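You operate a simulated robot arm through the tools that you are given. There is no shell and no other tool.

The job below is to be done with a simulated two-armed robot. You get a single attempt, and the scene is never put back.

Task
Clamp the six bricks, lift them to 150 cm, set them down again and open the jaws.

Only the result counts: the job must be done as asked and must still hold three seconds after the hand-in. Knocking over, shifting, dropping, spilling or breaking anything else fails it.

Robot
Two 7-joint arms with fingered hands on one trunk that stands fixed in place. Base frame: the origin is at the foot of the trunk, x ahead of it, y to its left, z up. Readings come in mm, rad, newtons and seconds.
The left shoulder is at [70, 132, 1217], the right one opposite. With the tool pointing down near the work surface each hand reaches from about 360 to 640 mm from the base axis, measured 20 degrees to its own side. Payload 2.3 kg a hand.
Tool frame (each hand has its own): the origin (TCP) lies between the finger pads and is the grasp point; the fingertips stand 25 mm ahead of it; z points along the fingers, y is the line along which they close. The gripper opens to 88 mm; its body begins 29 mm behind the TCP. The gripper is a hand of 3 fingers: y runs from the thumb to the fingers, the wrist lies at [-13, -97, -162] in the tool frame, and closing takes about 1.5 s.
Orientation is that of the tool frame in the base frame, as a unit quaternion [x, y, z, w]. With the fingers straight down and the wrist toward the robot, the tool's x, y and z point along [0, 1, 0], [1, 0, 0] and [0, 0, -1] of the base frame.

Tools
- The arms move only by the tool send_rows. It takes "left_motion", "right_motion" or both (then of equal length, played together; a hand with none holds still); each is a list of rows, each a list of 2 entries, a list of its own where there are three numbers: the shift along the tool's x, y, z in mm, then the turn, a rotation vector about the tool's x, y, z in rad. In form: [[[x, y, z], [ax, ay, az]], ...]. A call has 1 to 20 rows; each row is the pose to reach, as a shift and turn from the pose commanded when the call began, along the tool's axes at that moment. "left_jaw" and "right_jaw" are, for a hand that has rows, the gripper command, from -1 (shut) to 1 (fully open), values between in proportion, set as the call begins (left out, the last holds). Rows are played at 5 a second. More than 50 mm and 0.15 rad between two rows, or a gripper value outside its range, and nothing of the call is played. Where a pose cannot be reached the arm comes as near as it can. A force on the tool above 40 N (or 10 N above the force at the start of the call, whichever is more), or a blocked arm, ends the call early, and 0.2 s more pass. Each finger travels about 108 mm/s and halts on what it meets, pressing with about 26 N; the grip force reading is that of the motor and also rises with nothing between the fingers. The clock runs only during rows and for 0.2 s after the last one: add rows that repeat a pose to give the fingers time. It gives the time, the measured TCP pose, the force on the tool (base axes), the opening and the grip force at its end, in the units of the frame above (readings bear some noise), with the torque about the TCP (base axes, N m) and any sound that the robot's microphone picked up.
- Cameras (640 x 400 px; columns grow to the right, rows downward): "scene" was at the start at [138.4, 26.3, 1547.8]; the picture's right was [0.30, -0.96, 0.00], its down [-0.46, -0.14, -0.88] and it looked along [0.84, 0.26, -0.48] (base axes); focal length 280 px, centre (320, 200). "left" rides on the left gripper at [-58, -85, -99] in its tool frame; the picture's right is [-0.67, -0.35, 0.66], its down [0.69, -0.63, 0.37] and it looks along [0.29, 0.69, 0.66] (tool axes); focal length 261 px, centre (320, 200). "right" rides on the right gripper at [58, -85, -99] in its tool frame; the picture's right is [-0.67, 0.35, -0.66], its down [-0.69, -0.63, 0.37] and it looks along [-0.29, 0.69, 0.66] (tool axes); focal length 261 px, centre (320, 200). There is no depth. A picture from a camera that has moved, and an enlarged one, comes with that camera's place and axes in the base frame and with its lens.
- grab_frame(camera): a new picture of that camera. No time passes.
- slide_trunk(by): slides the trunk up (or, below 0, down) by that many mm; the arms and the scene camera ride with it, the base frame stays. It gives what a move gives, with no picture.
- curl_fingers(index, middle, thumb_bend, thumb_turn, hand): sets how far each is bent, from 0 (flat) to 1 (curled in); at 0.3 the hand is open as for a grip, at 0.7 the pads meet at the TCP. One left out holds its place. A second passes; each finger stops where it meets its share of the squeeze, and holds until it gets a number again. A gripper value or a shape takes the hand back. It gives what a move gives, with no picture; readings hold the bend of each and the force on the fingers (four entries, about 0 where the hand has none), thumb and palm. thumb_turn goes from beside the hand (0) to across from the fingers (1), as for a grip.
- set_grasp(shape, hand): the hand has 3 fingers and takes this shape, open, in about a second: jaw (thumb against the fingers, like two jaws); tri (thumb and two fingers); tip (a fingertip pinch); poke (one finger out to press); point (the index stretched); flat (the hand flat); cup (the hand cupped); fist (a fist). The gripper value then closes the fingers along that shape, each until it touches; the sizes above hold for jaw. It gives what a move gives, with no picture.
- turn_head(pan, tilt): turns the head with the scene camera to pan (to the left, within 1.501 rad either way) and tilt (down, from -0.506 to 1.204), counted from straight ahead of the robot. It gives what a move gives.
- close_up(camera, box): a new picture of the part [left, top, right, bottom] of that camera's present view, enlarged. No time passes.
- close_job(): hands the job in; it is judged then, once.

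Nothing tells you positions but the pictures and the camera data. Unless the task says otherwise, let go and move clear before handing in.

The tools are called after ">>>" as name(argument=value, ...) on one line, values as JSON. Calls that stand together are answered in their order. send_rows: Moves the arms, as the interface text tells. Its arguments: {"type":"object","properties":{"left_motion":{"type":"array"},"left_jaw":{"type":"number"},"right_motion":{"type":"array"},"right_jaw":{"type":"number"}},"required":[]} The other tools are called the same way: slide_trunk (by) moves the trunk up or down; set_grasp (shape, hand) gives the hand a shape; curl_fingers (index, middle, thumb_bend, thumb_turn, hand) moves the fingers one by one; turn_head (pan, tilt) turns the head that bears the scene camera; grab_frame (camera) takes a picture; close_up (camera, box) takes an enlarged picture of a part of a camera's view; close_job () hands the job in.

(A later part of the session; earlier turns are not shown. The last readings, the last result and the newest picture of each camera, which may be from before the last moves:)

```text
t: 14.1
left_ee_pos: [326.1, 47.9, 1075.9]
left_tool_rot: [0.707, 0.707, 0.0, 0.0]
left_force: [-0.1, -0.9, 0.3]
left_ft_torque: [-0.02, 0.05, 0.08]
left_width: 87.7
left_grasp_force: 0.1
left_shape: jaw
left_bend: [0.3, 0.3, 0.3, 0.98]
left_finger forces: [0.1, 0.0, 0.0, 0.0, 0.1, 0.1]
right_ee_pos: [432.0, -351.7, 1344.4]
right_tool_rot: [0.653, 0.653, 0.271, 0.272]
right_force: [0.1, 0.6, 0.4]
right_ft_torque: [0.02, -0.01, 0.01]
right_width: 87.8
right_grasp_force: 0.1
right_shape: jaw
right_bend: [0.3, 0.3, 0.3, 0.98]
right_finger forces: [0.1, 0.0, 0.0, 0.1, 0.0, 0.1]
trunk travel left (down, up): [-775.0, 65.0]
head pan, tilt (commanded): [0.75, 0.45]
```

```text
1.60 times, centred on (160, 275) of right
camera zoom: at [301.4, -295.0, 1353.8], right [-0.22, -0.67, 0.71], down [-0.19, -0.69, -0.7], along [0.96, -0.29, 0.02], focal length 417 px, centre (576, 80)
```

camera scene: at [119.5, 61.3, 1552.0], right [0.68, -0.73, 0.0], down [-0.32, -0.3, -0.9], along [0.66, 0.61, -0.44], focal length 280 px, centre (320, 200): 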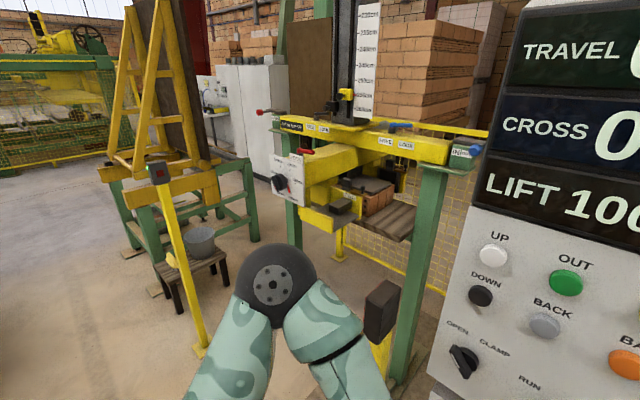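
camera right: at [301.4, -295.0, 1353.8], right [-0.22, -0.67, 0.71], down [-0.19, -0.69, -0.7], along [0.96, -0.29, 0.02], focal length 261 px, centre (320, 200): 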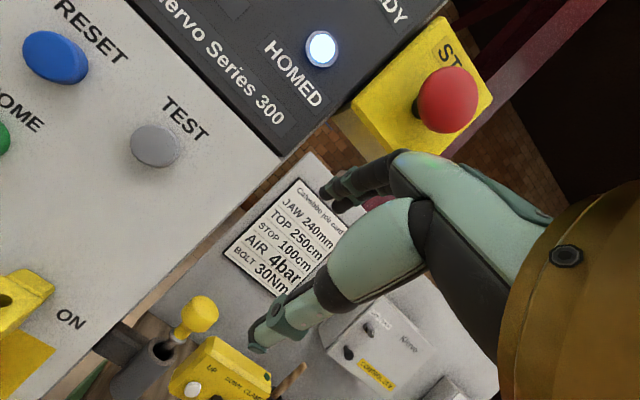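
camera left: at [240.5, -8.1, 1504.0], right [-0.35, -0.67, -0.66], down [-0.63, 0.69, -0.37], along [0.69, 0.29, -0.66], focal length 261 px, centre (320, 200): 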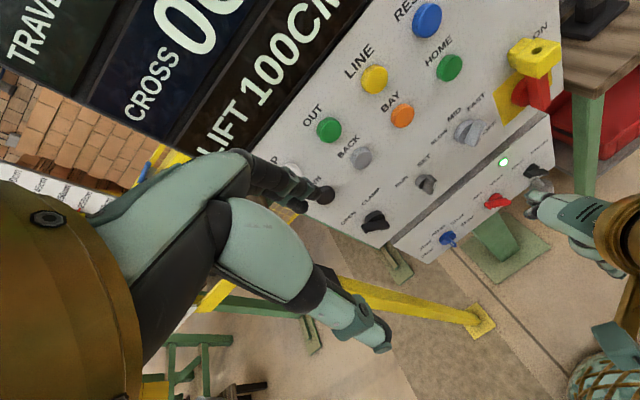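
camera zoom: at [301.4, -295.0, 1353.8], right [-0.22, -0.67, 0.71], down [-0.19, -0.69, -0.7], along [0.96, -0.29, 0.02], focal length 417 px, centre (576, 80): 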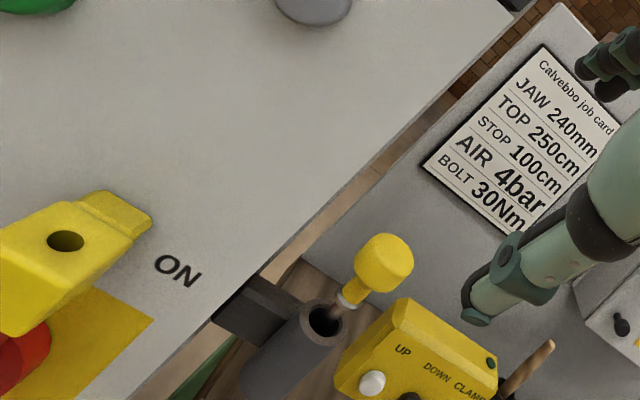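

The job card reads JAW 240mm, TOP 250cm, STOP 100cm, AIR 4bar, BOLT 30Nm. I'll check the dial and the other settings with tight zooms.

>>> close_up(camera="scene", box=[265, 140, 345, 210])

>>> close_up(camera="scene", box=[310, 150, 430, 250])

>>> close_up(camera="scene", box=[250, 80, 410, 160])

>>> close_up(camera="scene", box=[370, 110, 490, 190])

>>> turn_head(pan=0.1, tilt=0.85)

>>> grab_frame(camera="scene")

>>> close_up(camera="scene", box=[260, 130, 360, 200])

>>> close_up(camera="scene", box=[330, 130, 510, 230])

>>> close_up(camera="scene", box=[270, 210, 460, 300])

```text
5.71 times, centred on (305, 175) of scene
camera zoom: at [118.9, 62.3, 1552.0], right [0.68, -0.73, 0.0], down [-0.32, -0.3, -0.9], along [0.66, 0.61, -0.44], focal length 1600 px, centre (406, 343)
```

zoom: 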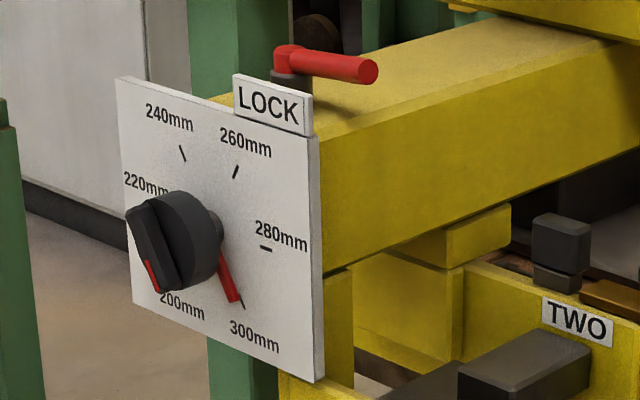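

```text
4.00 times, centred on (370, 200) of scene
camera zoom: at [118.9, 62.3, 1552.0], right [0.68, -0.73, 0.0], down [-0.32, -0.3, -0.9], along [0.66, 0.61, -0.44], focal length 1120 px, centre (120, 200)
```

zoom: 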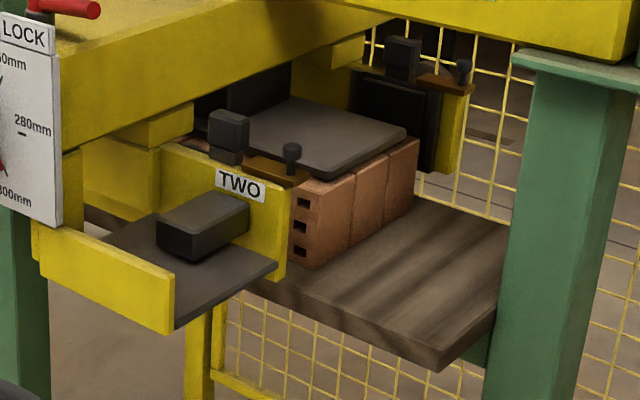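

```text
4.00 times, centred on (330, 120) of scene
camera zoom: at [118.9, 62.3, 1552.0], right [0.68, -0.73, 0.0], down [-0.32, -0.3, -0.9], along [0.66, 0.61, -0.44], focal length 1120 px, centre (280, 520)
```

zoom: 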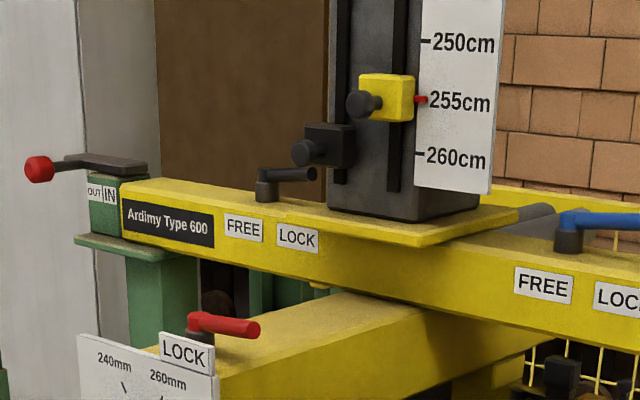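

```text
5.00 times, centred on (430, 150) of scene
camera zoom: at [118.9, 62.3, 1552.0], right [0.68, -0.73, 0.0], down [-0.32, -0.3, -0.9], along [0.66, 0.61, -0.44], focal length 1400 px, centre (-230, 450)
```

zoom: 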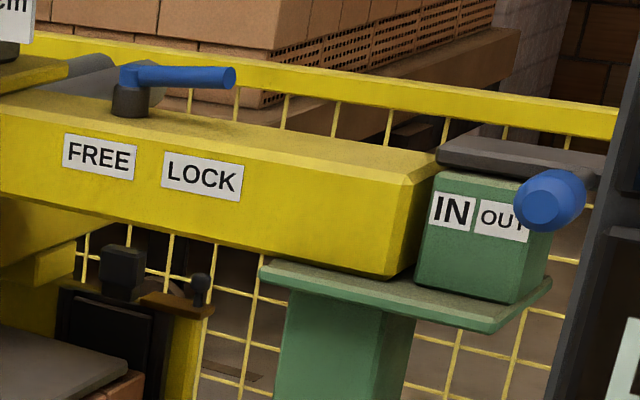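

```text
t: 15.1
left_ee_pos: [326.1, 48.6, 1075.9]
left_tool_rot: [0.707, 0.707, -0.001, 0.0]
left_force: [0.4, 0.0, 0.7]
left_ft_torque: [-0.02, -0.02, -0.01]
left_width: 87.7
left_grasp_force: 0.0
left_shape: jaw
left_bend: [0.3, 0.3, 0.3, 0.98]
left_finger forces: [0.1, 0.0, 0.0, 0.0, 0.0, 0.0]
right_ee_pos: [432.3, -351.8, 1343.0]
right_tool_rot: [0.654, 0.653, 0.271, 0.271]
right_force: [0.1, -0.7, -0.2]
right_ft_torque: [-0.04, -0.01, 0.01]
right_width: 87.5
right_grasp_force: 0.0
right_shape: jaw
right_bend: [0.3, 0.3, 0.3, 0.98]
right_finger forces: [0.1, 0.1, 0.1, 0.0, 0.0, 0.0]
trunk travel left (down, up): [-775.0, 65.0]
head pan, tilt (commanded): [0.099, 0.85]
```

```text
taken
camera scene: at [129.2, 6.9, 1517.6], right [0.1, -0.99, 0.0], down [-0.75, -0.08, -0.66], along [0.66, 0.07, -0.75], focal length 280 px, centre (320, 200)
```

scene: 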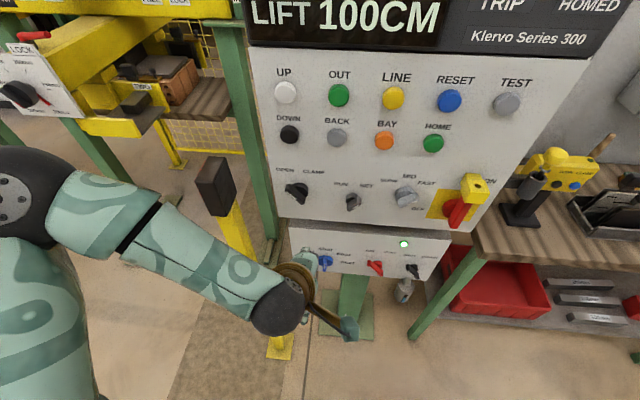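

```text
5.71 times, centred on (310, 165) of scene
camera zoom: at [129.2, 6.9, 1517.6], right [0.1, -0.99, 0.0], down [-0.75, -0.08, -0.66], along [0.66, 0.07, -0.75], focal length 1600 px, centre (377, 400)
```

zoom: 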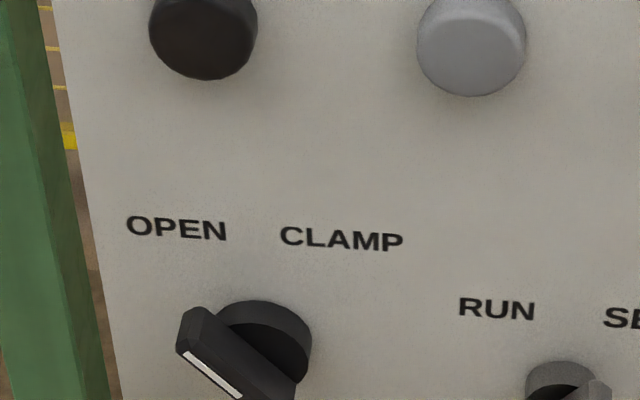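

```text
3.56 times, centred on (420, 180) of scene
camera zoom: at [129.2, 6.9, 1517.6], right [0.1, -0.99, 0.0], down [-0.75, -0.08, -0.66], along [0.66, 0.07, -0.75], focal length 996 px, centre (-36, 271)
```

zoom: 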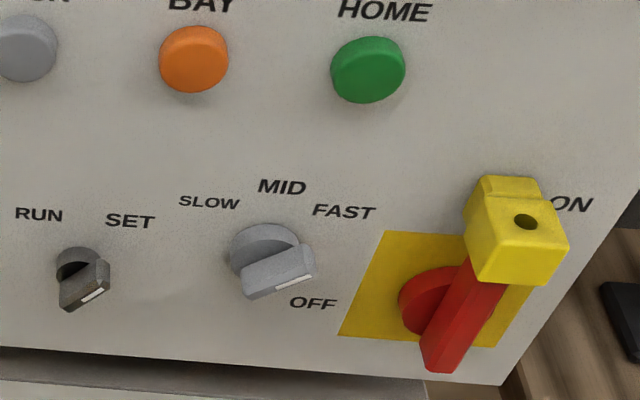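

```text
3.37 times, centred on (365, 255) of scene
camera zoom: at [129.2, 6.9, 1517.6], right [0.1, -0.99, 0.0], down [-0.75, -0.08, -0.66], along [0.66, 0.07, -0.75], focal length 943 px, centre (168, 15)
```

zoom: 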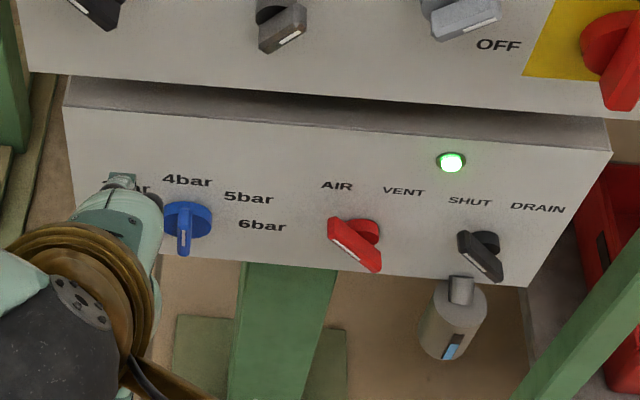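

Read so far: RUN/SET sits at SET, speed at FAST, air at 4bar, AIR open, DRAIN shut, and the clamp switch at OPEN. To measure the panel precisely I'll draw the right hand back and lower the trunk so the head looks at the panel straight on.

>>> send_rows(right_motion=[[[25, -20, -20], [0, 0, 0]], [[50, -40, -40], [0, 0, 0]], [[75, -57, -57], [0, 0, 0]]])

>>> slide_trunk(by=-250)

>>> turn_head(pan=0.1, tilt=0.3)

>>> grab_frame(camera="scene")

>>> close_up(camera="scene", box=[220, 60, 520, 240])

>>> close_up(camera="scene", box=[220, 160, 520, 340])

```text
t: 15.9
left_ee_pos: [325.6, 48.0, 1076.1]
left_tool_rot: [0.707, 0.707, -0.001, 0.0]
left_force: [-0.1, 0.3, -0.5]
left_ft_torque: [0.0, 0.0, -0.02]
left_width: 87.9
left_grasp_force: 0.1
left_shape: jaw
left_bend: [0.3, 0.3, 0.3, 0.98]
left_finger forces: [0.0, 0.0, 0.0, 0.0, 0.0, 0.0]
right_ee_pos: [350.2, -276.0, 1344.8]
right_tool_rot: [0.654, 0.653, 0.27, 0.271]
right_force: [0.0, 0.5, -0.9]
right_ft_torque: [-0.01, 0.01, 0.0]
right_width: 87.9
right_grasp_force: 0.1
right_shape: jaw
right_bend: [0.3, 0.3, 0.3, 0.98]
right_finger forces: [0.1, 0.1, 0.0, 0.1, 0.0, 0.0]
trunk travel left (down, up): [-775.0, 65.0]
head pan, tilt (commanded): [0.099, 0.85]
```

```text
t: 18.5
left_ee_pos: [325.7, 48.3, 825.5]
left_tool_rot: [0.707, 0.707, 0.0, -0.001]
left_force: [-0.7, 0.8, 0.1]
left_ft_torque: [0.03, -0.03, 0.0]
left_width: 87.8
left_grasp_force: 0.1
left_shape: jaw
left_bend: [0.3, 0.3, 0.3, 0.98]
left_finger forces: [0.1, 0.1, 0.1, 0.0, 0.0, 0.0]
right_ee_pos: [350.6, -277.1, 1094.6]
right_tool_rot: [0.653, 0.653, 0.271, 0.271]
right_force: [0.5, -0.1, 0.0]
right_ft_torque: [0.02, 0.0, -0.03]
right_width: 87.8
right_grasp_force: 0.0
right_shape: jaw
right_bend: [0.3, 0.3, 0.3, 0.98]
right_finger forces: [0.1, 0.0, 0.0, 0.0, 0.0, 0.0]
trunk travel left (down, up): [-525.0, 315.0]
head pan, tilt (commanded): [0.099, 0.85]
```

```text
t: 19.4
left_ee_pos: [326.6, 48.1, 827.1]
left_tool_rot: [0.707, 0.707, 0.0, 0.0]
left_force: [-1.0, -0.2, -0.3]
left_ft_torque: [0.01, 0.02, 0.02]
left_width: 87.6
left_grasp_force: 0.0
left_shape: jaw
left_bend: [0.3, 0.3, 0.3, 0.98]
left_finger forces: [0.1, 0.0, 0.0, 0.1, 0.0, 0.0]
right_ee_pos: [350.5, -277.5, 1094.9]
right_tool_rot: [0.653, 0.653, 0.271, 0.271]
right_force: [-0.2, 0.1, -0.9]
right_ft_torque: [-0.03, 0.01, 0.02]
right_width: 88.0
right_grasp_force: 0.1
right_shape: jaw
right_bend: [0.3, 0.3, 0.3, 0.98]
right_finger forces: [0.1, 0.0, 0.0, 0.1, 0.0, 0.0]
trunk travel left (down, up): [-525.0, 315.0]
head pan, tilt (commanded): [0.099, 0.3]
```

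```text
taken
camera scene: at [144.3, 8.3, 1315.9], right [0.1, -1.0, 0.0], down [-0.3, -0.03, -0.95], along [0.95, 0.09, -0.3], focal length 280 px, centre (320, 200)
```

scene: 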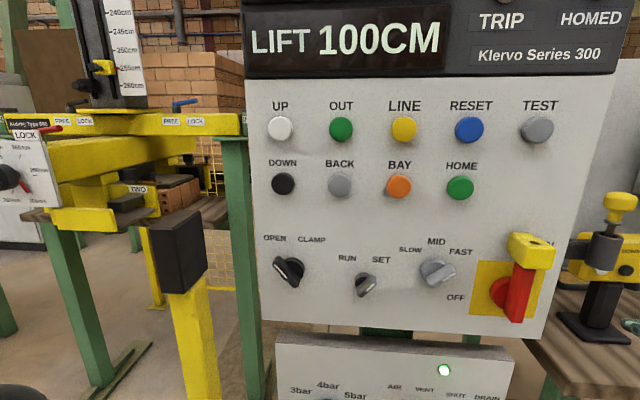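

```text
2.13 times, centred on (370, 150) of scene
camera zoom: at [144.3, 8.3, 1315.9], right [0.1, -1.0, 0.0], down [-0.3, -0.03, -0.95], along [0.95, 0.09, -0.3], focal length 598 px, centre (213, 307)
```

zoom: 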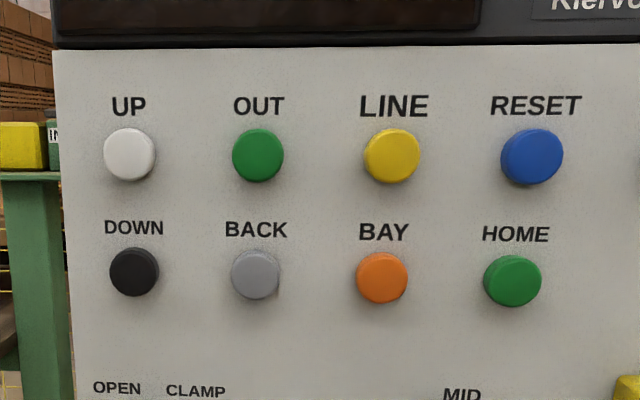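

```text
2.13 times, centred on (370, 250) of scene
camera zoom: at [144.3, 8.3, 1315.9], right [0.1, -1.0, 0.0], down [-0.3, -0.03, -0.95], along [0.95, 0.09, -0.3], focal length 598 px, centre (213, 93)
```

zoom: 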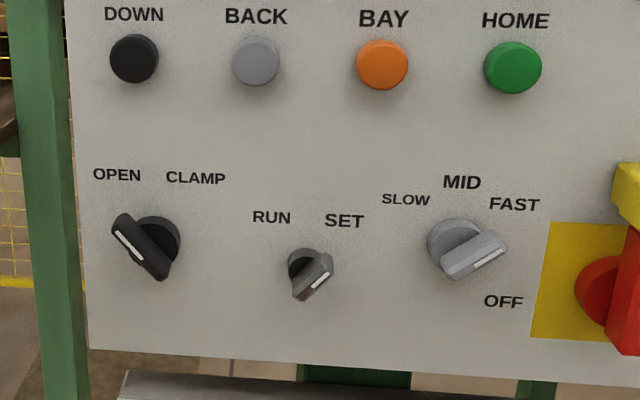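

Button fronts lie at about x=542, with UP at (542,104,1296) and DOWN at (542,104,1217). I'll zoom tightly on the clamp knob for its bar geometry.

>>> close_up(camera="scene", box=[255, 225, 335, 305])

>>> close_up(camera="scene", box=[330, 230, 480, 310])

>>> close_up(camera="scene", box=[0, 100, 240, 300])

```text
5.00 times, centred on (295, 265) of scene
camera zoom: at [144.3, 8.3, 1315.9], right [0.1, -1.0, 0.0], down [-0.3, -0.03, -0.95], along [0.95, 0.09, -0.3], focal length 1400 px, centre (445, -125)
```

zoom: 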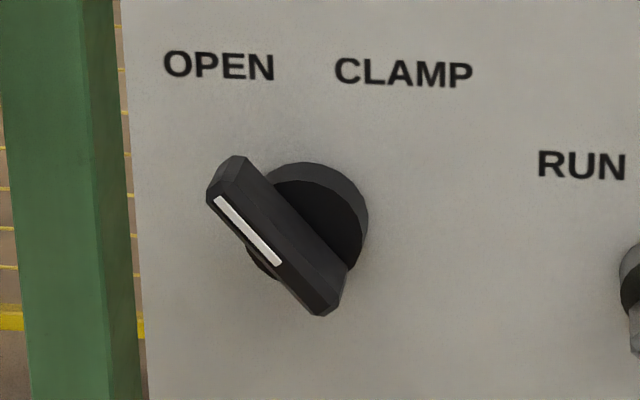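

```text
4.27 times, centred on (405, 270) of scene
camera zoom: at [144.3, 8.3, 1315.9], right [0.1, -1.0, 0.0], down [-0.3, -0.03, -0.95], along [0.95, 0.09, -0.3], focal length 1195 px, centre (-43, -99)
```

zoom: 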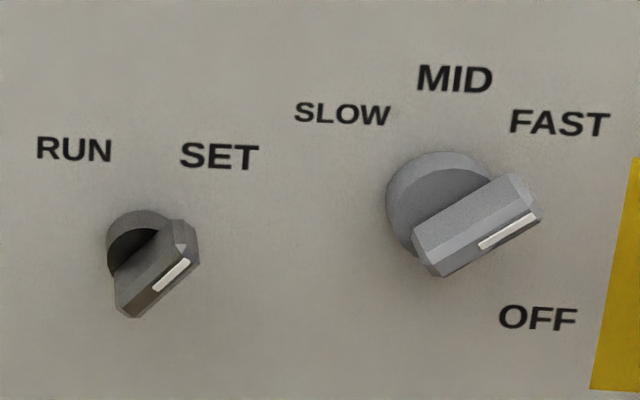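

```text
2.00 times, centred on (120, 200) of scene
camera zoom: at [144.3, 8.3, 1315.9], right [0.1, -1.0, 0.0], down [-0.3, -0.03, -0.95], along [0.95, 0.09, -0.3], focal length 560 px, centre (720, 200)
```

zoom: 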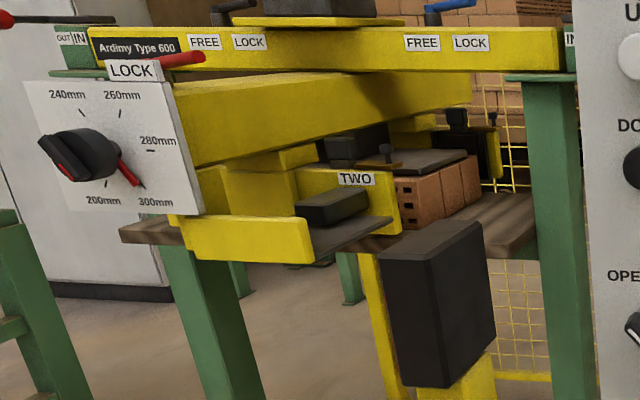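

The clamp knob's axis is near (y=94, z=1070) and its bar front is at x≈520, pointing up-left at OPEN. I'll bring the trunk back up, shape the left hand for poking and turn it to point forward.

>>> slide_trunk(by=250)

>>> set_grasp(hand="left", shape="poke")

>>> send_rows(left_motion=[[[0, 10, -10], [-0.14, 0, 0]], [[5, 20, -20], [-0.28, 0, 0]], [[10, 30, -30], [-0.42, 0, 0]], [[15, 40, -40], [-0.56, 0, 0]], [[20, 50, -50], [-0.7, 0, 0]], [[25, 60, -60], [-0.84, 0, 0]], [[30, 70, -70], [-0.98, 0, 0]], [[35, 80, -80], [-1.12, 0, 0]], [[40, 90, -90], [-1.26, 0, 0]], [[40, 100, -100], [-1.4, 0, 0]], [[40, 110, -110], [-1.5, 0, 0]], [[40, 114, -120], [-1.5708, 0, 0]]])

>>> turn_head(pan=0.2, tilt=0.8)

>>> grab_frame(camera="scene")

>>> grab_frame(camera="left")

```text
t: 22.0
left_ee_pos: [326.1, 48.3, 1076.9]
left_tool_rot: [0.707, 0.707, -0.001, 0.0]
left_force: [0.1, 0.0, 0.1]
left_ft_torque: [0.01, -0.01, -0.05]
left_width: 87.7
left_grasp_force: 0.0
left_shape: jaw
left_bend: [0.3, 0.3, 0.3, 0.98]
left_finger forces: [0.1, 0.0, 0.0, 0.1, 0.0, 0.0]
right_ee_pos: [350.7, -276.8, 1344.0]
right_tool_rot: [0.654, 0.653, 0.271, 0.271]
right_force: [0.1, -0.5, -1.0]
right_ft_torque: [-0.01, 0.03, -0.01]
right_width: 87.6
right_grasp_force: 0.2
right_shape: jaw
right_bend: [0.3, 0.3, 0.3, 0.98]
right_finger forces: [0.0, 0.1, 0.0, 0.0, 0.0, 0.0]
trunk travel left (down, up): [-775.0, 65.0]
head pan, tilt (commanded): [0.099, 0.3]
```

```text
t: 22.9
left_ee_pos: [326.3, 48.9, 1075.8]
left_tool_rot: [0.706, 0.708, 0.0, 0.0]
left_force: [0.6, 0.6, 0.1]
left_ft_torque: [0.03, 0.01, 0.01]
left_width: 0.1
left_grasp_force: 0.0
left_shape: poke
left_bend: [0.7, 0.7, 1.0, 1.0]
left_finger forces: [0.0, 0.1, 0.0, 0.1, 0.0, 0.1]
right_ee_pos: [350.9, -276.1, 1343.9]
right_tool_rot: [0.654, 0.653, 0.271, 0.27]
right_force: [-0.5, 0.3, -0.3]
right_ft_torque: [-0.01, -0.01, 0.0]
right_width: 87.7
right_grasp_force: 0.0
right_shape: jaw
right_bend: [0.3, 0.3, 0.3, 0.98]
right_finger forces: [0.0, 0.0, 0.0, 0.1, 0.0, 0.0]
trunk travel left (down, up): [-775.0, 65.0]
head pan, tilt (commanded): [0.099, 0.3]
```

```text
t: 25.5
left_ee_pos: [475.5, 85.7, 1219.0]
left_tool_rot: [0.502, 0.499, 0.5, 0.499]
left_force: [-0.4, -0.4, -0.6]
left_ft_torque: [-0.01, 0.02, 0.0]
left_width: 0.1
left_grasp_force: 0.0
left_shape: poke
left_bend: [0.7, 0.7, 1.0, 1.0]
left_finger forces: [0.1, 0.0, 0.1, 0.0, 0.0, 0.0]
left hand out of reach, approached as far as the arm can: row 3, 4, 5, 6, 9, 10, 11, 12
right_ee_pos: [351.0, -276.4, 1344.9]
right_tool_rot: [0.653, 0.653, 0.271, 0.27]
right_force: [0.5, 0.3, 0.0]
right_ft_torque: [-0.01, -0.02, 0.01]
right_width: 87.5
right_grasp_force: 0.1
right_shape: jaw
right_bend: [0.3, 0.3, 0.3, 0.98]
right_finger forces: [0.1, 0.1, 0.0, 0.0, 0.0, 0.1]
trunk travel left (down, up): [-775.0, 65.0]
head pan, tilt (commanded): [0.099, 0.3]
```

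```text
t: 26.4
left_ee_pos: [476.0, 84.7, 1218.8]
left_tool_rot: [0.501, 0.501, 0.499, 0.499]
left_force: [-0.9, 0.1, -0.5]
left_ft_torque: [-0.01, -0.03, -0.01]
left_width: 0.0
left_grasp_force: 0.0
left_shape: poke
left_bend: [0.7, 0.7, 1.0, 1.0]
left_finger forces: [0.0, 0.0, 0.0, 0.0, 0.1, 0.0]
right_ee_pos: [350.9, -276.3, 1343.5]
right_tool_rot: [0.653, 0.653, 0.271, 0.27]
right_force: [-0.2, 0.2, 0.4]
right_ft_torque: [0.0, 0.01, -0.01]
right_width: 87.8
right_grasp_force: 0.0
right_shape: jaw
right_bend: [0.3, 0.3, 0.3, 0.98]
right_finger forces: [0.1, 0.0, 0.0, 0.0, 0.0, 0.1]
trunk travel left (down, up): [-775.0, 65.0]
head pan, tilt (commanded): [0.201, 0.799]
```

```text
taken
camera scene: at [130.5, 15.1, 1521.7], right [0.2, -0.98, 0.0], down [-0.7, -0.14, -0.7], along [0.68, 0.14, -0.72], focal length 280 px, centre (320, 200)
```

scene: 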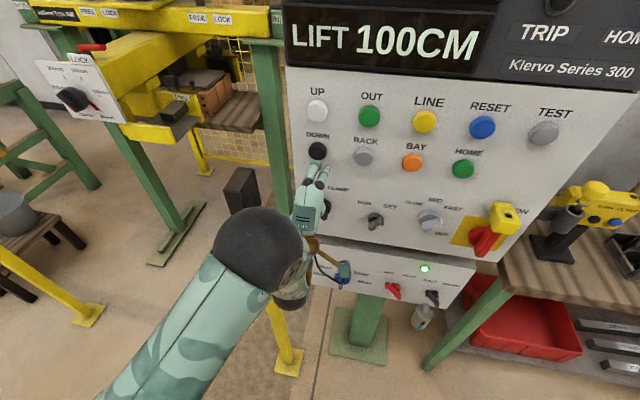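

```text
taken
camera left: at [375.5, 28.3, 1133.9], right [0.65, -0.67, -0.35], down [0.36, 0.69, -0.63], along [0.66, 0.29, 0.69], focal length 261 px, centre (320, 200)
```

left: 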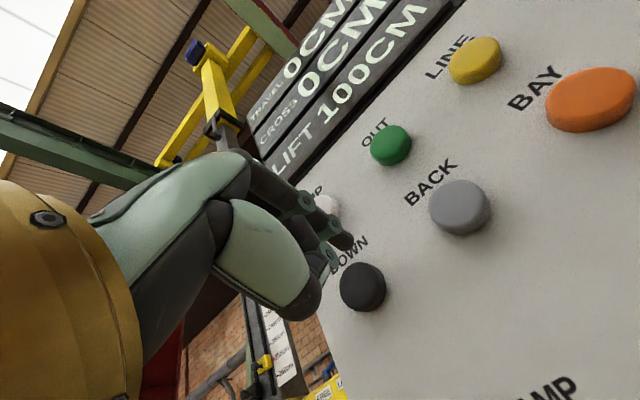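

The left hand now points forward with its fingertip roughly 40 mm short of the DOWN button. I'll zoom to see where the poking fingertip lies.

>>> close_up(camera="scene", box=[260, 80, 400, 240])

>>> close_up(camera="left", box=[180, 120, 440, 340])

>>> grab_frame(camera="right")

```text
2.50 times, centred on (330, 160) of scene
camera zoom: at [130.5, 15.1, 1521.7], right [0.2, -0.98, 0.0], down [-0.7, -0.14, -0.7], along [0.68, 0.14, -0.72], focal length 700 px, centre (295, 300)
```

zoom: 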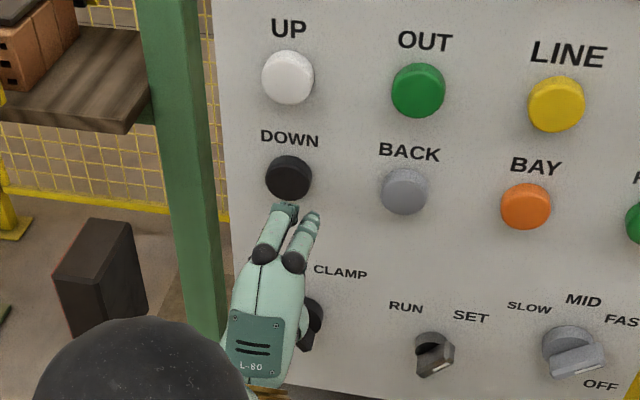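

```text
1.82 times, centred on (310, 230) of left
camera zoom: at [375.5, 28.3, 1133.9], right [0.65, -0.67, -0.35], down [0.36, 0.69, -0.63], along [0.66, 0.29, 0.69], focal length 474 px, centre (338, 146)
```

zoom: 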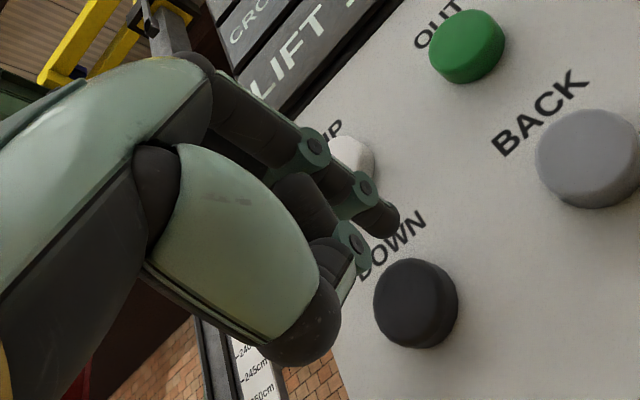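

```text
taken
camera right: at [220.6, -219.2, 1354.6], right [-0.22, -0.67, 0.71], down [-0.19, -0.69, -0.7], along [0.96, -0.29, 0.02], focal length 261 px, centre (320, 200)
```

right: 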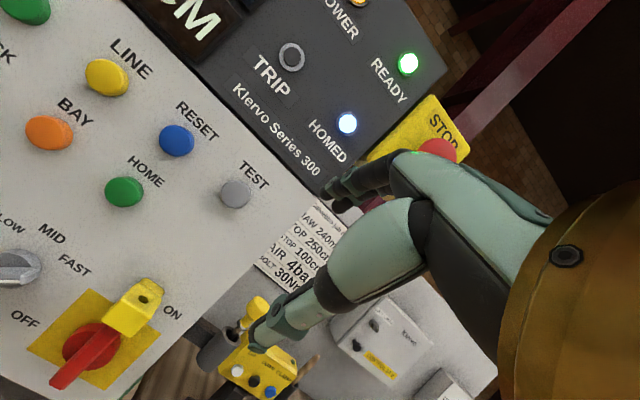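

Both fingertips of the poking shape lie at about x=TCP+25, 20 mm apart and centred on the TCP. The machine itself is over a metre away, so only the panel matters; I'll start moving the left hand down toward the clamp knob with a small test move.

>>> send_rows(left_motion=[[[0, -20, 0], [0, 0, 0]]])

```text
t: 26.9
left_ee_pos: [485.8, 84.9, 1202.6]
left_tool_rot: [0.501, 0.501, 0.499, 0.5]
left_force: [0.7, 0.1, 0.4]
left_ft_torque: [-0.05, -0.01, 0.03]
left_width: 0.0
left_grasp_force: 0.0
left_shape: poke
left_bend: [0.7, 0.7, 1.0, 1.0]
left_finger forces: [0.1, 0.0, 0.0, 0.0, 0.1, 0.1]
left hand out of reach, approached as far as the arm can: row 1
right_ee_pos: [352.0, -275.4, 1345.2]
right_tool_rot: [0.654, 0.654, 0.27, 0.269]
right_force: [0.7, 0.3, 0.4]
right_ft_torque: [0.0, -0.02, -0.02]
right_width: 87.5
right_grasp_force: 0.1
right_shape: jaw
right_bend: [0.3, 0.3, 0.3, 0.98]
right_finger forces: [0.0, 0.1, 0.0, 0.0, 0.1, 0.0]
trunk travel left (down, up): [-775.0, 65.0]
head pan, tilt (commanded): [0.201, 0.799]
```

The forward pose is limited at this height, so I'll raise the hand relative to the shoulder, draw it back, and then lower the trunk to reach the knob comfortably.

>>> send_rows(left_motion=[[[0, 35, -10], [0, 0, 0]], [[0, 70, -25], [0, 0, 0]], [[0, 100, -45], [0, 0, 0]], [[0, 100, -45], [0, 0, 0]]])

```text
t: 27.9
left_ee_pos: [438.4, 84.9, 1306.1]
left_tool_rot: [0.501, 0.499, 0.5, 0.5]
left_force: [1.2, 0.3, -0.5]
left_ft_torque: [0.03, 0.02, -0.03]
left_width: 0.0
left_grasp_force: 0.1
left_shape: poke
left_bend: [0.7, 0.7, 1.0, 1.0]
left_finger forces: [0.0, 0.0, 0.0, 0.0, 0.0, 0.0]
right_ee_pos: [352.5, -275.4, 1345.0]
right_tool_rot: [0.654, 0.653, 0.27, 0.27]
right_force: [0.5, -0.4, 0.4]
right_ft_torque: [-0.01, 0.04, 0.01]
right_width: 87.7
right_grasp_force: 0.1
right_shape: jaw
right_bend: [0.3, 0.3, 0.3, 0.98]
right_finger forces: [0.1, 0.0, 0.0, 0.1, 0.0, 0.1]
trunk travel left (down, up): [-775.0, 65.0]
head pan, tilt (commanded): [0.201, 0.799]
```

The hand is at (438, 85, 1306). I'll lower the trunk by 230 mm so the hand sits level with the clamp knob.

>>> slide_trunk(by=-230)

>>> turn_head(pan=0.15, tilt=0.5)

>>> grab_frame(camera="scene")

>>> close_up(camera="scene", box=[240, 130, 400, 280])

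>>> grab_frame(camera="left")

```text
t: 30.3
left_ee_pos: [438.8, 85.7, 1076.9]
left_tool_rot: [0.5, 0.5, 0.5, 0.5]
left_force: [-1.8, -0.5, 0.2]
left_ft_torque: [-0.02, -0.01, 0.0]
left_width: 0.0
left_grasp_force: 0.0
left_shape: poke
left_bend: [0.7, 0.7, 1.0, 1.0]
left_finger forces: [0.0, 0.0, 0.0, 0.0, 0.0, 0.0]
right_ee_pos: [350.7, -275.7, 1114.1]
right_tool_rot: [0.654, 0.653, 0.27, 0.271]
right_force: [-0.2, -1.0, 0.2]
right_ft_torque: [-0.01, -0.01, 0.0]
right_width: 87.5
right_grasp_force: 0.0
right_shape: jaw
right_bend: [0.3, 0.3, 0.3, 0.98]
right_finger forces: [0.0, 0.1, 0.1, 0.1, 0.0, 0.1]
trunk travel left (down, up): [-545.0, 295.0]
head pan, tilt (commanded): [0.201, 0.799]
```

```text
t: 31.1
left_ee_pos: [438.5, 86.9, 1076.7]
left_tool_rot: [0.5, 0.5, 0.501, 0.5]
left_force: [-0.7, 0.6, -0.4]
left_ft_torque: [0.0, 0.01, -0.01]
left_width: 0.1
left_grasp_force: 0.0
left_shape: poke
left_bend: [0.7, 0.7, 1.0, 1.0]
left_finger forces: [0.0, 0.0, 0.0, 0.0, 0.0, 0.0]
right_ee_pos: [352.1, -276.8, 1113.6]
right_tool_rot: [0.653, 0.653, 0.271, 0.27]
right_force: [-0.6, 0.4, 1.2]
right_ft_torque: [0.0, 0.01, -0.01]
right_width: 87.4
right_grasp_force: 0.1
right_shape: jaw
right_bend: [0.3, 0.3, 0.3, 0.98]
right_finger forces: [0.0, 0.0, 0.0, 0.0, 0.0, 0.0]
trunk travel left (down, up): [-545.0, 295.0]
head pan, tilt (commanded): [0.15, 0.499]
```

```text
taken
camera scene: at [141.3, 12.6, 1317.5], right [0.15, -0.99, 0.0], down [-0.47, -0.07, -0.88], along [0.87, 0.13, -0.48], focal length 280 px, centre (320, 200)
```

scene: 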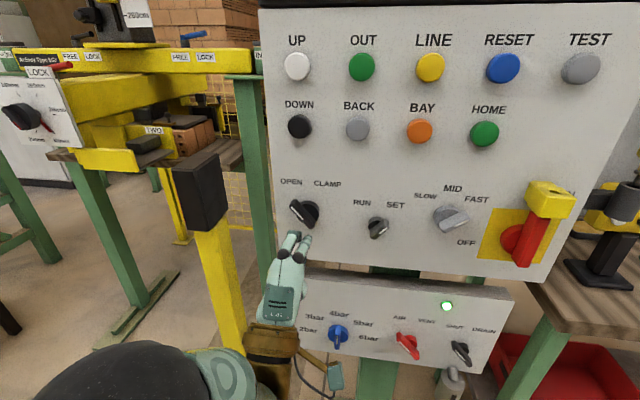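

```text
2.67 times, centred on (320, 205) of scene
camera zoom: at [141.3, 12.6, 1317.5], right [0.15, -0.99, 0.0], down [-0.47, -0.07, -0.88], along [0.87, 0.13, -0.48], focal length 747 px, centre (320, 187)
```

zoom: 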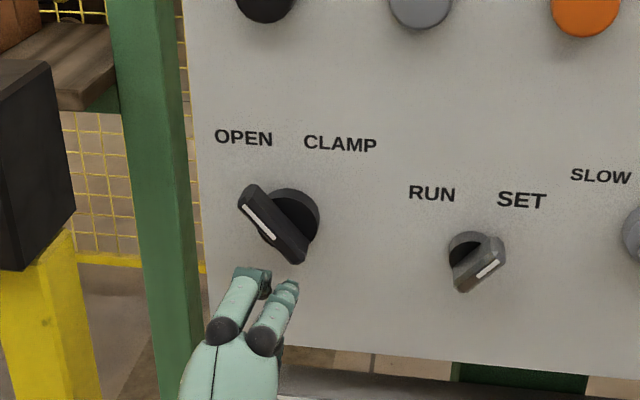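

```text
taken
camera left: at [339.1, 28.2, 991.6], right [0.66, -0.67, -0.35], down [0.37, 0.69, -0.63], along [0.66, 0.29, 0.69], focal length 261 px, centre (320, 200)
```

left: 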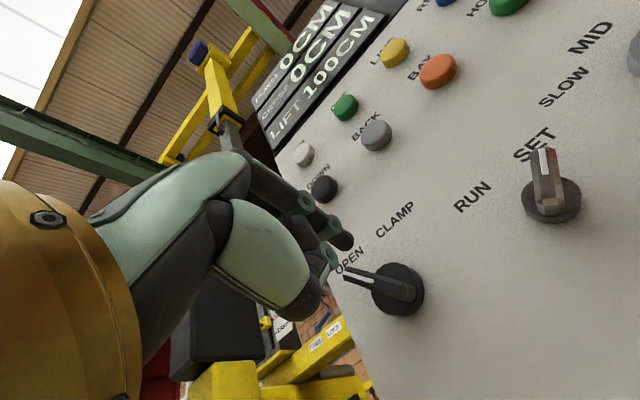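

The knob axis is confirmed near (95, 1070) from the hand camera as well. I'll position the right-hand fingertip just left-below the bar's pointer end, at a depth overlapping the bar but short of the panel.

>>> send_rows(left_motion=[[[25, -1, 10], [0, 0, 0]], [[50, -1, 25], [0, 0, 0]], [[50, -1, 45], [0, 0, 0]], [[50, -1, 60], [0, 0, 0]], [[50, -1, 66], [0, 0, 0]]])

>>> grab_frame(camera="left")

>>> close_up(camera="scene", box=[240, 130, 400, 280])

```text
t: 32.3
left_ee_pos: [504.3, 136.6, 1075.2]
left_tool_rot: [0.5, 0.5, 0.5, 0.5]
left_force: [-0.2, 0.0, 0.3]
left_ft_torque: [0.0, 0.0, 0.01]
left_width: 0.0
left_grasp_force: 0.1
left_shape: poke
left_bend: [0.7, 0.7, 1.0, 1.0]
left_finger forces: [0.1, 0.0, 0.0, 0.1, 0.0, 0.0]
right_ee_pos: [351.4, -275.4, 1114.8]
right_tool_rot: [0.654, 0.653, 0.269, 0.271]
right_force: [0.1, 0.2, 0.0]
right_ft_torque: [-0.01, -0.04, 0.03]
right_width: 87.7
right_grasp_force: 0.0
right_shape: jaw
right_bend: [0.3, 0.3, 0.3, 0.98]
right_finger forces: [0.1, 0.0, 0.0, 0.1, 0.0, 0.1]
trunk travel left (down, up): [-545.0, 295.0]
head pan, tilt (commanded): [0.15, 0.499]
```

```text
taken
camera left: at [404.4, 78.1, 990.3], right [0.66, -0.67, -0.35], down [0.37, 0.69, -0.63], along [0.66, 0.29, 0.69], focal length 261 px, centre (320, 200)
```

left: 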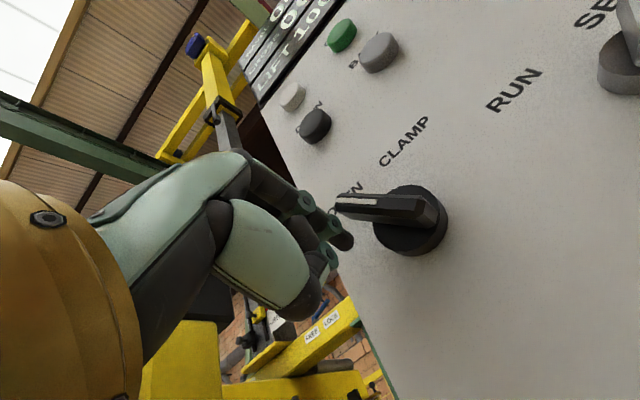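

```text
2.67 times, centred on (320, 205) of scene
camera zoom: at [141.4, 12.6, 1317.6], right [0.15, -0.99, 0.0], down [-0.47, -0.07, -0.88], along [0.87, 0.13, -0.48], focal length 747 px, centre (320, 187)
```

zoom: 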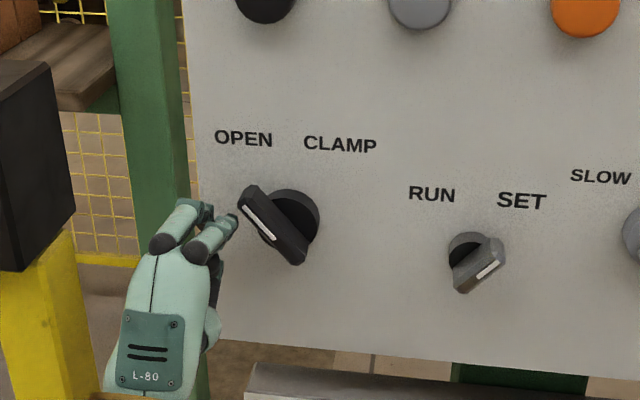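

The fingertip is beside the pointer end, overlapping it slightly in depth. I'll now sweep it along an arc to turn the switch clockwise to CLAMP.

>>> send_rows(left_motion=[[[-6, 6, 0], [0, 0, 0]], [[-9, 10, 0], [0, 0, 0]], [[-12, 14, 0], [0, 0, 0]], [[-16, 17, 0], [0, 0, 0]], [[-20, 20, 0], [0, 0, 0]]])

>>> close_up(camera="scene", box=[240, 130, 400, 280])

>>> grab_frame(camera="left")

```text
t: 33.5
left_ee_pos: [504.8, 117.6, 1095.8]
left_tool_rot: [0.5, 0.5, 0.5, 0.5]
left_force: [-1.0, 1.4, -1.0]
left_ft_torque: [-0.03, -0.04, 0.01]
left_width: 0.0
left_grasp_force: 0.1
left_shape: poke
left_bend: [0.7, 0.7, 1.0, 1.0]
left_finger forces: [1.8, 0.1, 0.1, 0.1, 0.0, 0.0]
right_ee_pos: [350.4, -276.5, 1116.0]
right_tool_rot: [0.653, 0.653, 0.27, 0.271]
right_force: [-0.2, 0.0, -0.3]
right_ft_torque: [-0.01, 0.0, -0.01]
right_width: 87.7
right_grasp_force: 0.0
right_shape: jaw
right_bend: [0.3, 0.3, 0.3, 0.98]
right_finger forces: [0.0, 0.1, 0.0, 0.1, 0.1, 0.0]
trunk travel left (down, up): [-545.0, 295.0]
head pan, tilt (commanded): [0.15, 0.499]
```

```text
2.67 times, centred on (320, 205) of scene
camera zoom: at [141.0, 13.3, 1317.6], right [0.15, -0.99, 0.0], down [-0.47, -0.07, -0.88], along [0.87, 0.13, -0.48], focal length 747 px, centre (320, 187)
```

zoom: 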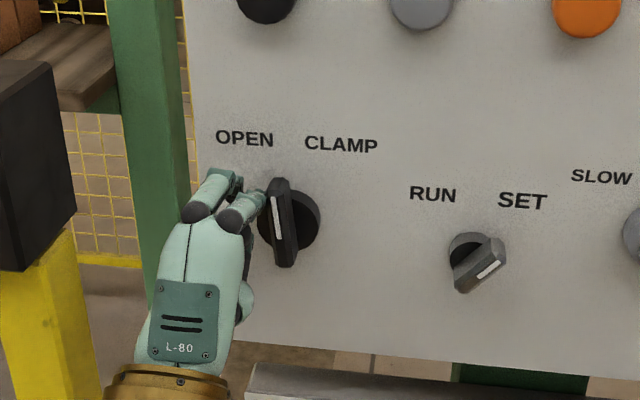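

```text
taken
camera left: at [405.0, 59.2, 1010.8], right [0.66, -0.67, -0.35], down [0.37, 0.69, -0.63], along [0.66, 0.29, 0.69], focal length 261 px, centre (320, 200)
```

left: 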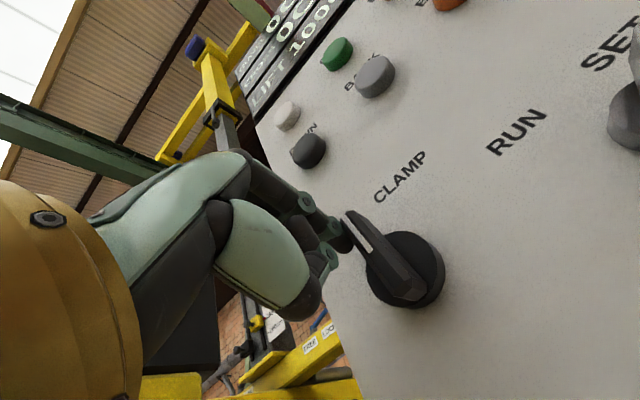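

The bar turns smoothly and is now about upright. I'll continue the arc to CLAMP.

>>> send_rows(left_motion=[[[-5, 1.5, 0], [0, 0, 0]], [[-10, 2, 0], [0, 0, 0]], [[-15, 2, 0], [0, 0, 0]], [[-19.5, 1, 0], [0, 0, 0]]])

>>> close_up(camera="scene", box=[240, 130, 400, 280])

>>> grab_frame(camera="scene")

```text
t: 34.5
left_ee_pos: [505.1, 97.4, 1097.0]
left_tool_rot: [0.5, 0.5, 0.5, 0.5]
left_force: [-0.3, 2.6, 0.4]
left_ft_torque: [-0.01, 0.03, 0.05]
left_width: 0.2
left_grasp_force: 0.0
left_shape: poke
left_bend: [0.7, 0.7, 1.0, 1.0]
left_finger forces: [1.7, 0.1, 0.0, 0.1, 0.1, 0.1]
right_ee_pos: [352.3, -276.0, 1114.8]
right_tool_rot: [0.653, 0.653, 0.271, 0.271]
right_force: [-0.2, -0.4, -1.2]
right_ft_torque: [0.04, 0.0, 0.01]
right_width: 87.5
right_grasp_force: 0.1
right_shape: jaw
right_bend: [0.3, 0.3, 0.3, 0.98]
right_finger forces: [0.1, 0.0, 0.0, 0.0, 0.0, 0.1]
trunk travel left (down, up): [-545.0, 295.0]
head pan, tilt (commanded): [0.15, 0.499]
```

```text
2.67 times, centred on (320, 205) of scene
camera zoom: at [141.2, 13.5, 1317.6], right [0.15, -0.99, 0.0], down [-0.47, -0.07, -0.88], along [0.87, 0.13, -0.48], focal length 747 px, centre (320, 187)
```

zoom: 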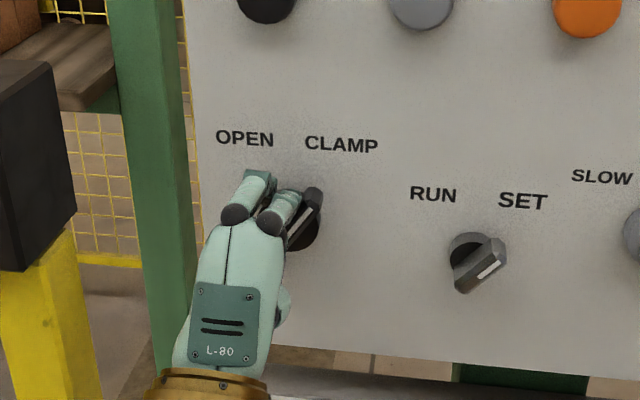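

```text
taken
camera scene: at [141.2, 13.5, 1317.6], right [0.15, -0.99, 0.0], down [-0.47, -0.07, -0.88], along [0.87, 0.13, -0.48], focal length 280 px, centre (320, 200)
```

scene: 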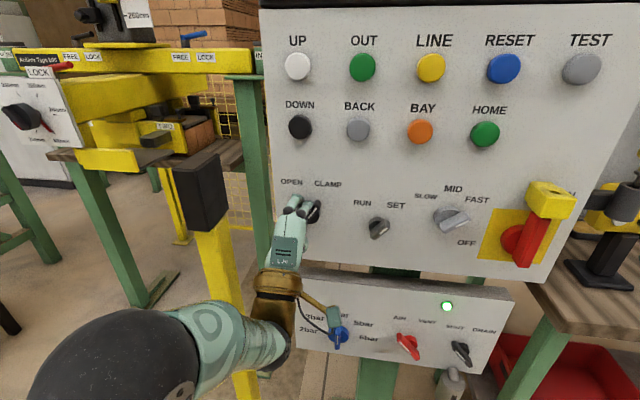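

The jaw plate has moved toward the bricks, so the clamp responds. I'll push the switch a little more to seat it at CLAMP and give it time.

>>> send_rows(left_motion=[[[-3, -1, 0], [0, 0, 0]], [[-5, -2.5, 0], [0, 0, 0]], [[-5, -2.5, 0], [0, 0, 0]], [[-5, -2.5, 0], [0, 0, 0]], [[2, 0, -10], [0, 0, 0]], [[5, 0, -40], [0, 0, 0]], [[5, 0, -60], [0, 0, 0]]])

>>> close_up(camera="scene", box=[240, 130, 400, 280])

>>> close_up(camera="scene", box=[0, 30, 260, 210])

```text
t: 36.1
left_ee_pos: [445.2, 99.9, 1095.1]
left_tool_rot: [0.5, 0.5, 0.5, 0.5]
left_force: [-0.5, -0.5, 1.3]
left_ft_torque: [-0.02, -0.01, 0.0]
left_width: 0.0
left_grasp_force: 0.1
left_shape: poke
left_bend: [0.7, 0.7, 1.0, 1.0]
left_finger forces: [0.1, 0.0, 0.1, 0.0, 0.0, 0.1]
right_ee_pos: [351.3, -277.0, 1114.5]
right_tool_rot: [0.654, 0.652, 0.271, 0.271]
right_force: [0.8, 0.0, 0.0]
right_ft_torque: [0.03, 0.0, -0.01]
right_width: 87.5
right_grasp_force: 0.1
right_shape: jaw
right_bend: [0.3, 0.3, 0.3, 0.98]
right_finger forces: [0.0, 0.0, 0.0, 0.0, 0.0, 0.1]
trunk travel left (down, up): [-545.0, 295.0]
head pan, tilt (commanded): [0.15, 0.499]
```

```text
2.67 times, centred on (320, 205) of scene
camera zoom: at [141.1, 12.3, 1317.6], right [0.15, -0.99, 0.0], down [-0.47, -0.07, -0.88], along [0.87, 0.13, -0.48], focal length 747 px, centre (320, 187)
```

zoom: 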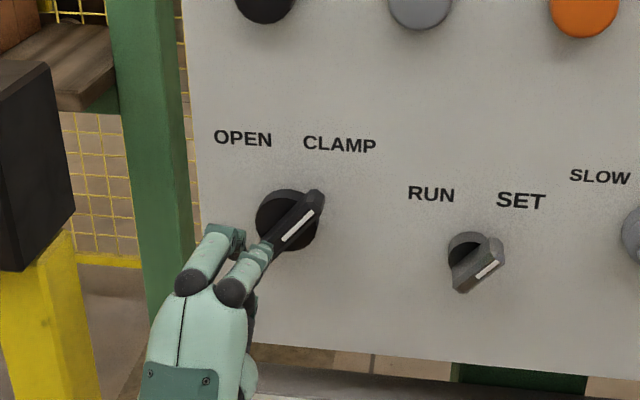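

```text
2.22 times, centred on (130, 120) of scene
camera zoom: at [141.1, 12.3, 1317.6], right [0.15, -0.99, 0.0], down [-0.47, -0.07, -0.88], along [0.87, 0.13, -0.48], focal length 622 px, centre (742, 378)
```

zoom: 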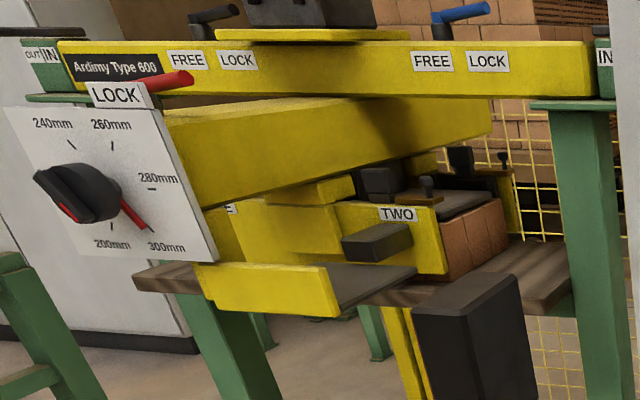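

The switch stands at CLAMP and the near jaw is against the bricks. Now I'll bring the fingertips up in front of the UP button, staying about 30 mm short of it.

>>> send_rows(left_motion=[[[1, 40, 0], [0, 0, 0]], [[2, 80, 0], [0, 0, 0]], [[3, 120, 0], [0, 0, 0]], [[4, 160, 0], [0, 0, 0]], [[4, 201, 0], [0, 0, 0]], [[4, 201, 20], [0, 0, 0]], [[4, 201, 40], [0, 0, 0]]])

>>> turn_head(pan=0.25, tilt=0.15)

>>> grab_frame(camera="scene")

>>> grab_frame(camera="left")

```text
t: 37.7
left_ee_pos: [485.7, 105.0, 1296.8]
left_tool_rot: [0.501, 0.5, 0.5, 0.499]
left_force: [0.1, -0.3, 0.3]
left_ft_torque: [-0.03, 0.02, -0.01]
left_width: 0.2
left_grasp_force: 0.2
left_shape: poke
left_bend: [0.7, 0.7, 1.0, 1.0]
left_finger forces: [0.1, 0.1, 0.0, 0.0, 0.0, 0.0]
right_ee_pos: [351.8, -276.2, 1115.3]
right_tool_rot: [0.654, 0.653, 0.27, 0.27]
right_force: [0.3, -0.3, -0.1]
right_ft_torque: [-0.01, 0.02, 0.01]
right_width: 87.7
right_grasp_force: 0.0
right_shape: jaw
right_bend: [0.3, 0.3, 0.3, 0.98]
right_finger forces: [0.0, 0.0, 0.0, 0.1, 0.0, 0.0]
trunk travel left (down, up): [-545.0, 295.0]
head pan, tilt (commanded): [0.15, 0.499]
```

```text
t: 38.5
left_ee_pos: [485.0, 106.8, 1297.2]
left_tool_rot: [0.5, 0.5, 0.499, 0.5]
left_force: [0.5, -0.2, 0.5]
left_ft_torque: [0.0, 0.01, 0.0]
left_width: 0.1
left_grasp_force: 0.0
left_shape: poke
left_bend: [0.7, 0.7, 1.0, 1.0]
left_finger forces: [0.1, 0.0, 0.0, 0.0, 0.1, 0.0]
right_ee_pos: [350.8, -275.6, 1114.3]
right_tool_rot: [0.654, 0.653, 0.269, 0.271]
right_force: [-0.5, -0.4, 0.5]
right_ft_torque: [-0.01, -0.04, 0.0]
right_width: 87.6
right_grasp_force: 0.1
right_shape: jaw
right_bend: [0.3, 0.3, 0.3, 0.98]
right_finger forces: [0.0, 0.1, 0.1, 0.0, 0.0, 0.1]
trunk travel left (down, up): [-545.0, 295.0]
head pan, tilt (commanded): [0.25, 0.15]
```

```text
taken
camera scene: at [141.2, 21.9, 1349.9], right [0.25, -0.97, 0.0], down [-0.15, -0.04, -0.99], along [0.96, 0.24, -0.15], focal length 280 px, centre (320, 200)
```

scene: 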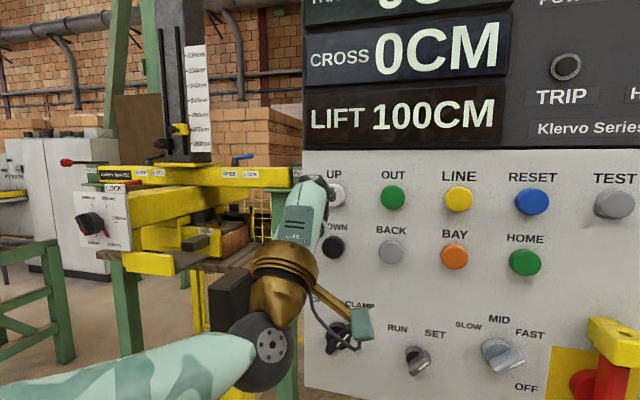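

```text
taken
camera left: at [384.8, 48.6, 1212.0], right [0.66, -0.67, -0.35], down [0.37, 0.69, -0.63], along [0.66, 0.29, 0.69], focal length 261 px, centre (320, 200)
```

left: 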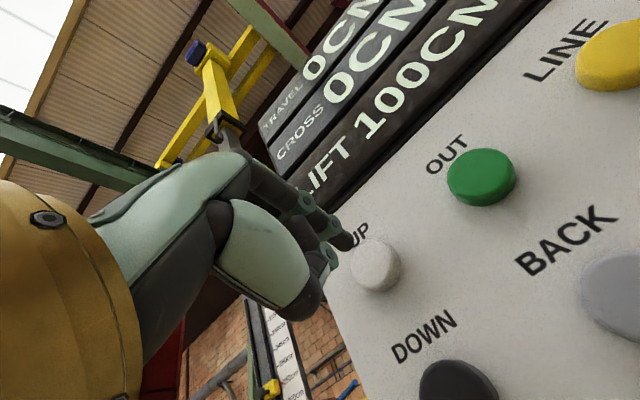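

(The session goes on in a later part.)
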